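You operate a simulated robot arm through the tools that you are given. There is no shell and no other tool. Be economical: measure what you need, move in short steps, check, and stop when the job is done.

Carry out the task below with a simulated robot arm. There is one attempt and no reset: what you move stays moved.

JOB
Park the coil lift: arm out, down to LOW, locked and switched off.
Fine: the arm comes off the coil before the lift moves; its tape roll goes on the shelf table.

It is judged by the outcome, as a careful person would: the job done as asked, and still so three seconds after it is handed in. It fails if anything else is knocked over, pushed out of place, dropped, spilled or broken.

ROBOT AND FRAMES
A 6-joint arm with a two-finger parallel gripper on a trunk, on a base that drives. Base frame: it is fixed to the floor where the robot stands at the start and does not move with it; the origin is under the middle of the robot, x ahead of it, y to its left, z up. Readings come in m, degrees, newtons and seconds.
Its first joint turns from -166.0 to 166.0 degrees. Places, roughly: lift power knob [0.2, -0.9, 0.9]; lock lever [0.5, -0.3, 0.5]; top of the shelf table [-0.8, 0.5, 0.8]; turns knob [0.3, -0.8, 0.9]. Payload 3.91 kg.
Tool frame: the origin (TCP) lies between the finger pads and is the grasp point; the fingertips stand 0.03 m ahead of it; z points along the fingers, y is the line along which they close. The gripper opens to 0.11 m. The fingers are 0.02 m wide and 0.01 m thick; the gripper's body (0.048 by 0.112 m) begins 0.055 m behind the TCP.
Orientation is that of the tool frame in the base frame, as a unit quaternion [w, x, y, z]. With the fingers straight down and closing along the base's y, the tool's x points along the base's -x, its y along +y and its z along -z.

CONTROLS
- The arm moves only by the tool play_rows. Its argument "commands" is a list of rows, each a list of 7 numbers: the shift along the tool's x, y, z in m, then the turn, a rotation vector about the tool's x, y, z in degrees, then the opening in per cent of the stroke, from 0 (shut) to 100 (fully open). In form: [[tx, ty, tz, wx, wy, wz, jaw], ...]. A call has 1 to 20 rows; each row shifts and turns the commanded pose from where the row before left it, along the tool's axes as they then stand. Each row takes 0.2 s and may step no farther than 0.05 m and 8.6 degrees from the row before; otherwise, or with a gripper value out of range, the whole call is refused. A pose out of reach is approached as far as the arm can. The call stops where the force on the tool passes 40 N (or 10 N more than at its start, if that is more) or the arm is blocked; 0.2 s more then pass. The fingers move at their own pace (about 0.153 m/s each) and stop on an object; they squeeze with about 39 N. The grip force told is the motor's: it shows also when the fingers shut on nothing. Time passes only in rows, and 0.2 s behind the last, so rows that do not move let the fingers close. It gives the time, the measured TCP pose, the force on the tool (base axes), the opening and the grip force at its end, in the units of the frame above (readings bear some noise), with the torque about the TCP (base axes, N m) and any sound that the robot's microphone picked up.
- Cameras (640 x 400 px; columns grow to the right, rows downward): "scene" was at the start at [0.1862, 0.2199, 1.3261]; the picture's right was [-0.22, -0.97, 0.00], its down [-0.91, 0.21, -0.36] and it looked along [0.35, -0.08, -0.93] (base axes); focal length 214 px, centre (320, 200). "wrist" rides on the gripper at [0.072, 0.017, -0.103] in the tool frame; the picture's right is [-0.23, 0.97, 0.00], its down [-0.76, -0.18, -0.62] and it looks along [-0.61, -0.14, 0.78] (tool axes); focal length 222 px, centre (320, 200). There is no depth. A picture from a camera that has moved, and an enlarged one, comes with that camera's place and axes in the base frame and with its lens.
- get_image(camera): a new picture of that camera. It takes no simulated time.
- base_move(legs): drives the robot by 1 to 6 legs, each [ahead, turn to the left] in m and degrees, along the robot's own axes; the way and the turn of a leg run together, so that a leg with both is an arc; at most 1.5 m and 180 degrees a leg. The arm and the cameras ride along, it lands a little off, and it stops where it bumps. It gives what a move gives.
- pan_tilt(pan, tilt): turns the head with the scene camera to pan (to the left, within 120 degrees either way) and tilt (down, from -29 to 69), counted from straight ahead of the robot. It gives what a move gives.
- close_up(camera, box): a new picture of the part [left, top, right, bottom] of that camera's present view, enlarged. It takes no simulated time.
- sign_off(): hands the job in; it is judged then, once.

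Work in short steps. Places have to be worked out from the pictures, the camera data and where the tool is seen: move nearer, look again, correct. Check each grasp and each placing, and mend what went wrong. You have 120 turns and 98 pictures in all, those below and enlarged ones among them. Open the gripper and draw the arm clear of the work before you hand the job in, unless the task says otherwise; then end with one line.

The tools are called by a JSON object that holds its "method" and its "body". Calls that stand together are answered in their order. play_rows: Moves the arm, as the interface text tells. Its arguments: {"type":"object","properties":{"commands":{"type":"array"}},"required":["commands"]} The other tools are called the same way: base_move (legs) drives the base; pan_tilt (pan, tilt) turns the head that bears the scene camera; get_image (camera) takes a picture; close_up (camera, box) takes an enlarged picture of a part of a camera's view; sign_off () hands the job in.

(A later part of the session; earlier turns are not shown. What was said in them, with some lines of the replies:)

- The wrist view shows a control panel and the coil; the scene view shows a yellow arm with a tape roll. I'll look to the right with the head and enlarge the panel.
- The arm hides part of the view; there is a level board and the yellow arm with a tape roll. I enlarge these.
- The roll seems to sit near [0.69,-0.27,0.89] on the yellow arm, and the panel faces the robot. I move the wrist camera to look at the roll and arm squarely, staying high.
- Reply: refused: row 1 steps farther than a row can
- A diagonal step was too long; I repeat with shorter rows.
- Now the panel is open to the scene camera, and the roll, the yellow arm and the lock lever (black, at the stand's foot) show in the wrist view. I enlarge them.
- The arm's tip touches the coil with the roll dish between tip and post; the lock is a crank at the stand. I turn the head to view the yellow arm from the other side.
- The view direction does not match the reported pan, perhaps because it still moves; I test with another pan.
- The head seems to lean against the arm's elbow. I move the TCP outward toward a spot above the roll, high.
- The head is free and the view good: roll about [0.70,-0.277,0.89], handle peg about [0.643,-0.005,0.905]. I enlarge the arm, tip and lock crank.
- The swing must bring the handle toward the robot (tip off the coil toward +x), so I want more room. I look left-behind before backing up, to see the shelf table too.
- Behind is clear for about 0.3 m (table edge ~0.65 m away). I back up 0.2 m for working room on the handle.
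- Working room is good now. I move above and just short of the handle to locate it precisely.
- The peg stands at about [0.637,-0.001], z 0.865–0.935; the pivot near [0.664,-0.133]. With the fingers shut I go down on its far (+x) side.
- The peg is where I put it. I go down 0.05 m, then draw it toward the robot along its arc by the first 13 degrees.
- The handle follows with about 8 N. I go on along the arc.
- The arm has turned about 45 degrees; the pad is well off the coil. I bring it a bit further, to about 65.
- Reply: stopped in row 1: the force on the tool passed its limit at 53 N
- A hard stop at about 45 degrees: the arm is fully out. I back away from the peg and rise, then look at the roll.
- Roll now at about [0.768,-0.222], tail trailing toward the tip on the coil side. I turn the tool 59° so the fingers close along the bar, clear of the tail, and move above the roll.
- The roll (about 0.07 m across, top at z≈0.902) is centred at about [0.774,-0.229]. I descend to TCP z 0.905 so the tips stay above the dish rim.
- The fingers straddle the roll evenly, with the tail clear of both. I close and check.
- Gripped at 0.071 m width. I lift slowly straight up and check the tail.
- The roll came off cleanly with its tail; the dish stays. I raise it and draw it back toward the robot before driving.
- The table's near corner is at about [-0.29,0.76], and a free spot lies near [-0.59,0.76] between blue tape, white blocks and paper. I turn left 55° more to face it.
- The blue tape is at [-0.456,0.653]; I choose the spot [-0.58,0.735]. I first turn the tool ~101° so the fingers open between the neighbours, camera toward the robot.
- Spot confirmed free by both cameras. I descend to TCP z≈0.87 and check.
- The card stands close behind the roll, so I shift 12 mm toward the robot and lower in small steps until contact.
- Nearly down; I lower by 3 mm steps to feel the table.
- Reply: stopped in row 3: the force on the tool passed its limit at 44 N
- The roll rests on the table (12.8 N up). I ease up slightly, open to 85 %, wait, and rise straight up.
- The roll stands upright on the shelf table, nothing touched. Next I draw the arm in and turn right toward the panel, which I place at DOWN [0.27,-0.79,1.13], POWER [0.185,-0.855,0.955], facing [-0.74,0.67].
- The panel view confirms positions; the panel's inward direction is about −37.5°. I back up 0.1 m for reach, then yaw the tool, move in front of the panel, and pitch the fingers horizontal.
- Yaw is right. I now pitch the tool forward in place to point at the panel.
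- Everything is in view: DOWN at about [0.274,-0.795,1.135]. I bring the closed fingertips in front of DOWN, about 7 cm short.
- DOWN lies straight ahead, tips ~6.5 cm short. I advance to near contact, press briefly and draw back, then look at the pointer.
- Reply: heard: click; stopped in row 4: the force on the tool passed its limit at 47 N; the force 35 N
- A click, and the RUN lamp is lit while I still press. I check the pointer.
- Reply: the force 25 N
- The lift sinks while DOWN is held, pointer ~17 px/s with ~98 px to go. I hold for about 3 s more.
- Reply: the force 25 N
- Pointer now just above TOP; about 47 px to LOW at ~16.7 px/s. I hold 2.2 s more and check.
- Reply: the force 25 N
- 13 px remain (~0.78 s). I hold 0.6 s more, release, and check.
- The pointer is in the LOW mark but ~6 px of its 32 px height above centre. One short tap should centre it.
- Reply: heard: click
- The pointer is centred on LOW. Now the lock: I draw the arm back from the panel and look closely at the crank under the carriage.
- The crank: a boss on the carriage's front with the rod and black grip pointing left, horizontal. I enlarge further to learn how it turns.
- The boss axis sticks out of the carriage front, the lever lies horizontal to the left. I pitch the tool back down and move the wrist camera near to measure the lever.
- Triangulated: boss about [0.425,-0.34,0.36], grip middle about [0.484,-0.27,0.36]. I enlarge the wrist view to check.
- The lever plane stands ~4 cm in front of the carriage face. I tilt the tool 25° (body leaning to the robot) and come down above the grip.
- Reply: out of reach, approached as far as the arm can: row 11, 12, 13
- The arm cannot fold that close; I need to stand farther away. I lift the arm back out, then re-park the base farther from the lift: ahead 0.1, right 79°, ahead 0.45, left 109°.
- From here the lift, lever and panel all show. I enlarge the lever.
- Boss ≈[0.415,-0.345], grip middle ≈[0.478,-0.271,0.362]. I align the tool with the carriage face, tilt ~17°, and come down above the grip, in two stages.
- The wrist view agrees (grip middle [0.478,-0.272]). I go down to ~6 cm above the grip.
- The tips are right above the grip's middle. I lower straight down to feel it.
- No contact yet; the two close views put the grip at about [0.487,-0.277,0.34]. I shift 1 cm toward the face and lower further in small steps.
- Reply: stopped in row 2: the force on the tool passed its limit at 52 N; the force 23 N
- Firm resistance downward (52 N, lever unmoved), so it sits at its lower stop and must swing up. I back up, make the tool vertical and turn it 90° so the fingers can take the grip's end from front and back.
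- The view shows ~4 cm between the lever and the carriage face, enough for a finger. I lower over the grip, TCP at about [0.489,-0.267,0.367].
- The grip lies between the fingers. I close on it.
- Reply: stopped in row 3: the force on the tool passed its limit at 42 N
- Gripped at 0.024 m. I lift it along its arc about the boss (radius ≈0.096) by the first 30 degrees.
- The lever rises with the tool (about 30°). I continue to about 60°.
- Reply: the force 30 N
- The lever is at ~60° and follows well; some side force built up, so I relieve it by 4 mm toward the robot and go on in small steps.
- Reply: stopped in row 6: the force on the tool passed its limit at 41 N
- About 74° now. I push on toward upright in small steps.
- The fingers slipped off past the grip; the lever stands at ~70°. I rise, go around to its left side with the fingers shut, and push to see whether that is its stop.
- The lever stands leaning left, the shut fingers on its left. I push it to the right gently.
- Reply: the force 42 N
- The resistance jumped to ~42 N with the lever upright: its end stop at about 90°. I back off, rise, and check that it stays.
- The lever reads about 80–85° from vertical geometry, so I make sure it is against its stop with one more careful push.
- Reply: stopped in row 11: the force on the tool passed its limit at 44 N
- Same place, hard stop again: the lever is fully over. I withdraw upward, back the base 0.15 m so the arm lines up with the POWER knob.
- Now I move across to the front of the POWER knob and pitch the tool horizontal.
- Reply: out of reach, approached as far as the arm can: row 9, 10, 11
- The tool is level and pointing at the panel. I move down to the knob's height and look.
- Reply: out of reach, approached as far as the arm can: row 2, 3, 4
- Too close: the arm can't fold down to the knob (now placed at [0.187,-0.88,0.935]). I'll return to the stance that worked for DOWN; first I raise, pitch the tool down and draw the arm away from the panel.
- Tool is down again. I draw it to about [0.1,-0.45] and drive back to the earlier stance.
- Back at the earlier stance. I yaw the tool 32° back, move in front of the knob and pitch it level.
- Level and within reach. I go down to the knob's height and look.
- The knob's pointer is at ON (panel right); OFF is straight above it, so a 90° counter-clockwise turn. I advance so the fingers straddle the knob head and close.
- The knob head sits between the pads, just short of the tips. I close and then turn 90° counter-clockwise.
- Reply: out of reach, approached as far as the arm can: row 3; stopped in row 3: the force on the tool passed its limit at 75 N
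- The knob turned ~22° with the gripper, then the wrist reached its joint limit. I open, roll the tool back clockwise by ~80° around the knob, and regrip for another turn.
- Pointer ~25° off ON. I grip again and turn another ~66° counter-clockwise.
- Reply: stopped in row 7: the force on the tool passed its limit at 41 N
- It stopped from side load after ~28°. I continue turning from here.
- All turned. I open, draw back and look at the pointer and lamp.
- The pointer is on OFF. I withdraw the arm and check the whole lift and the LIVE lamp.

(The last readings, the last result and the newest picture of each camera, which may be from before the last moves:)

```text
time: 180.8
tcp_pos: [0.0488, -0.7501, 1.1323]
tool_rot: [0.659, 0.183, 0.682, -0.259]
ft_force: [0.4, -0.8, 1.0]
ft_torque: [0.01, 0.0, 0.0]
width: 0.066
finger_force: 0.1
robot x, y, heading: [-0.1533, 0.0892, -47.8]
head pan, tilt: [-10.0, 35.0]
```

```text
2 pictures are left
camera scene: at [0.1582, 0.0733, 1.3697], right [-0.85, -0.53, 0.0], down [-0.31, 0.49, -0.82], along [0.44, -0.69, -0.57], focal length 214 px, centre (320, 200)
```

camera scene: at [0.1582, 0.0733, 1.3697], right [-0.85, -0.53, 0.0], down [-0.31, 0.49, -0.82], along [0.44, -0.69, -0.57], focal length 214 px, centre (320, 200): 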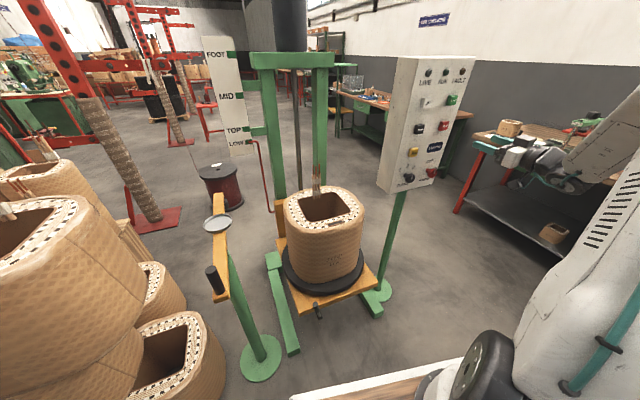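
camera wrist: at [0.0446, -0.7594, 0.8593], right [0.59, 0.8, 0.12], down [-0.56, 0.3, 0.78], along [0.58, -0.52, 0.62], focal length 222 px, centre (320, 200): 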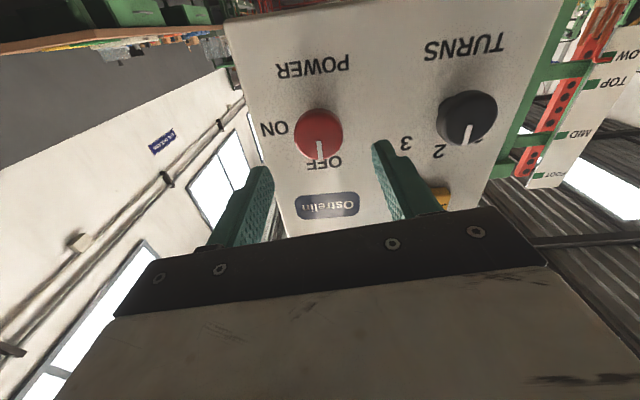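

The LIVE lamp is out, the pointer at LOW, the arm out. I check the lever once more.

{"method": "close_up", "body": {"camera": "scene", "box": [200, 120, 400, 340]}}

```text
1.82 times, centred on (300, 230) of scene
camera zoom: at [0.1582, 0.0733, 1.3697], right [-0.85, -0.53, 0.0], down [-0.31, 0.49, -0.82], along [0.44, -0.69, -0.57], focal length 390 px, centre (356, 146)
```

zoom: 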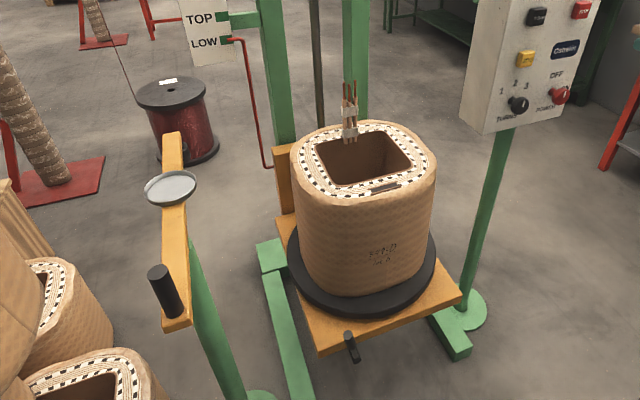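

Pointer on LOW, lever thrown to its stop, power knob at OFF, swing arm out, roll on the table, and the robot's arm clear with the gripper open. I hand in.

{"method": "sign_off", "body": {}}

```text
The job is handed in.
```

The coil lift is parked: arm out at its stop, tape roll on the shelf table, carriage at LOW, lock lever thrown to its end stop (taken as the locked position, since it carries no label), and power OFF with the LIVE lamp out.
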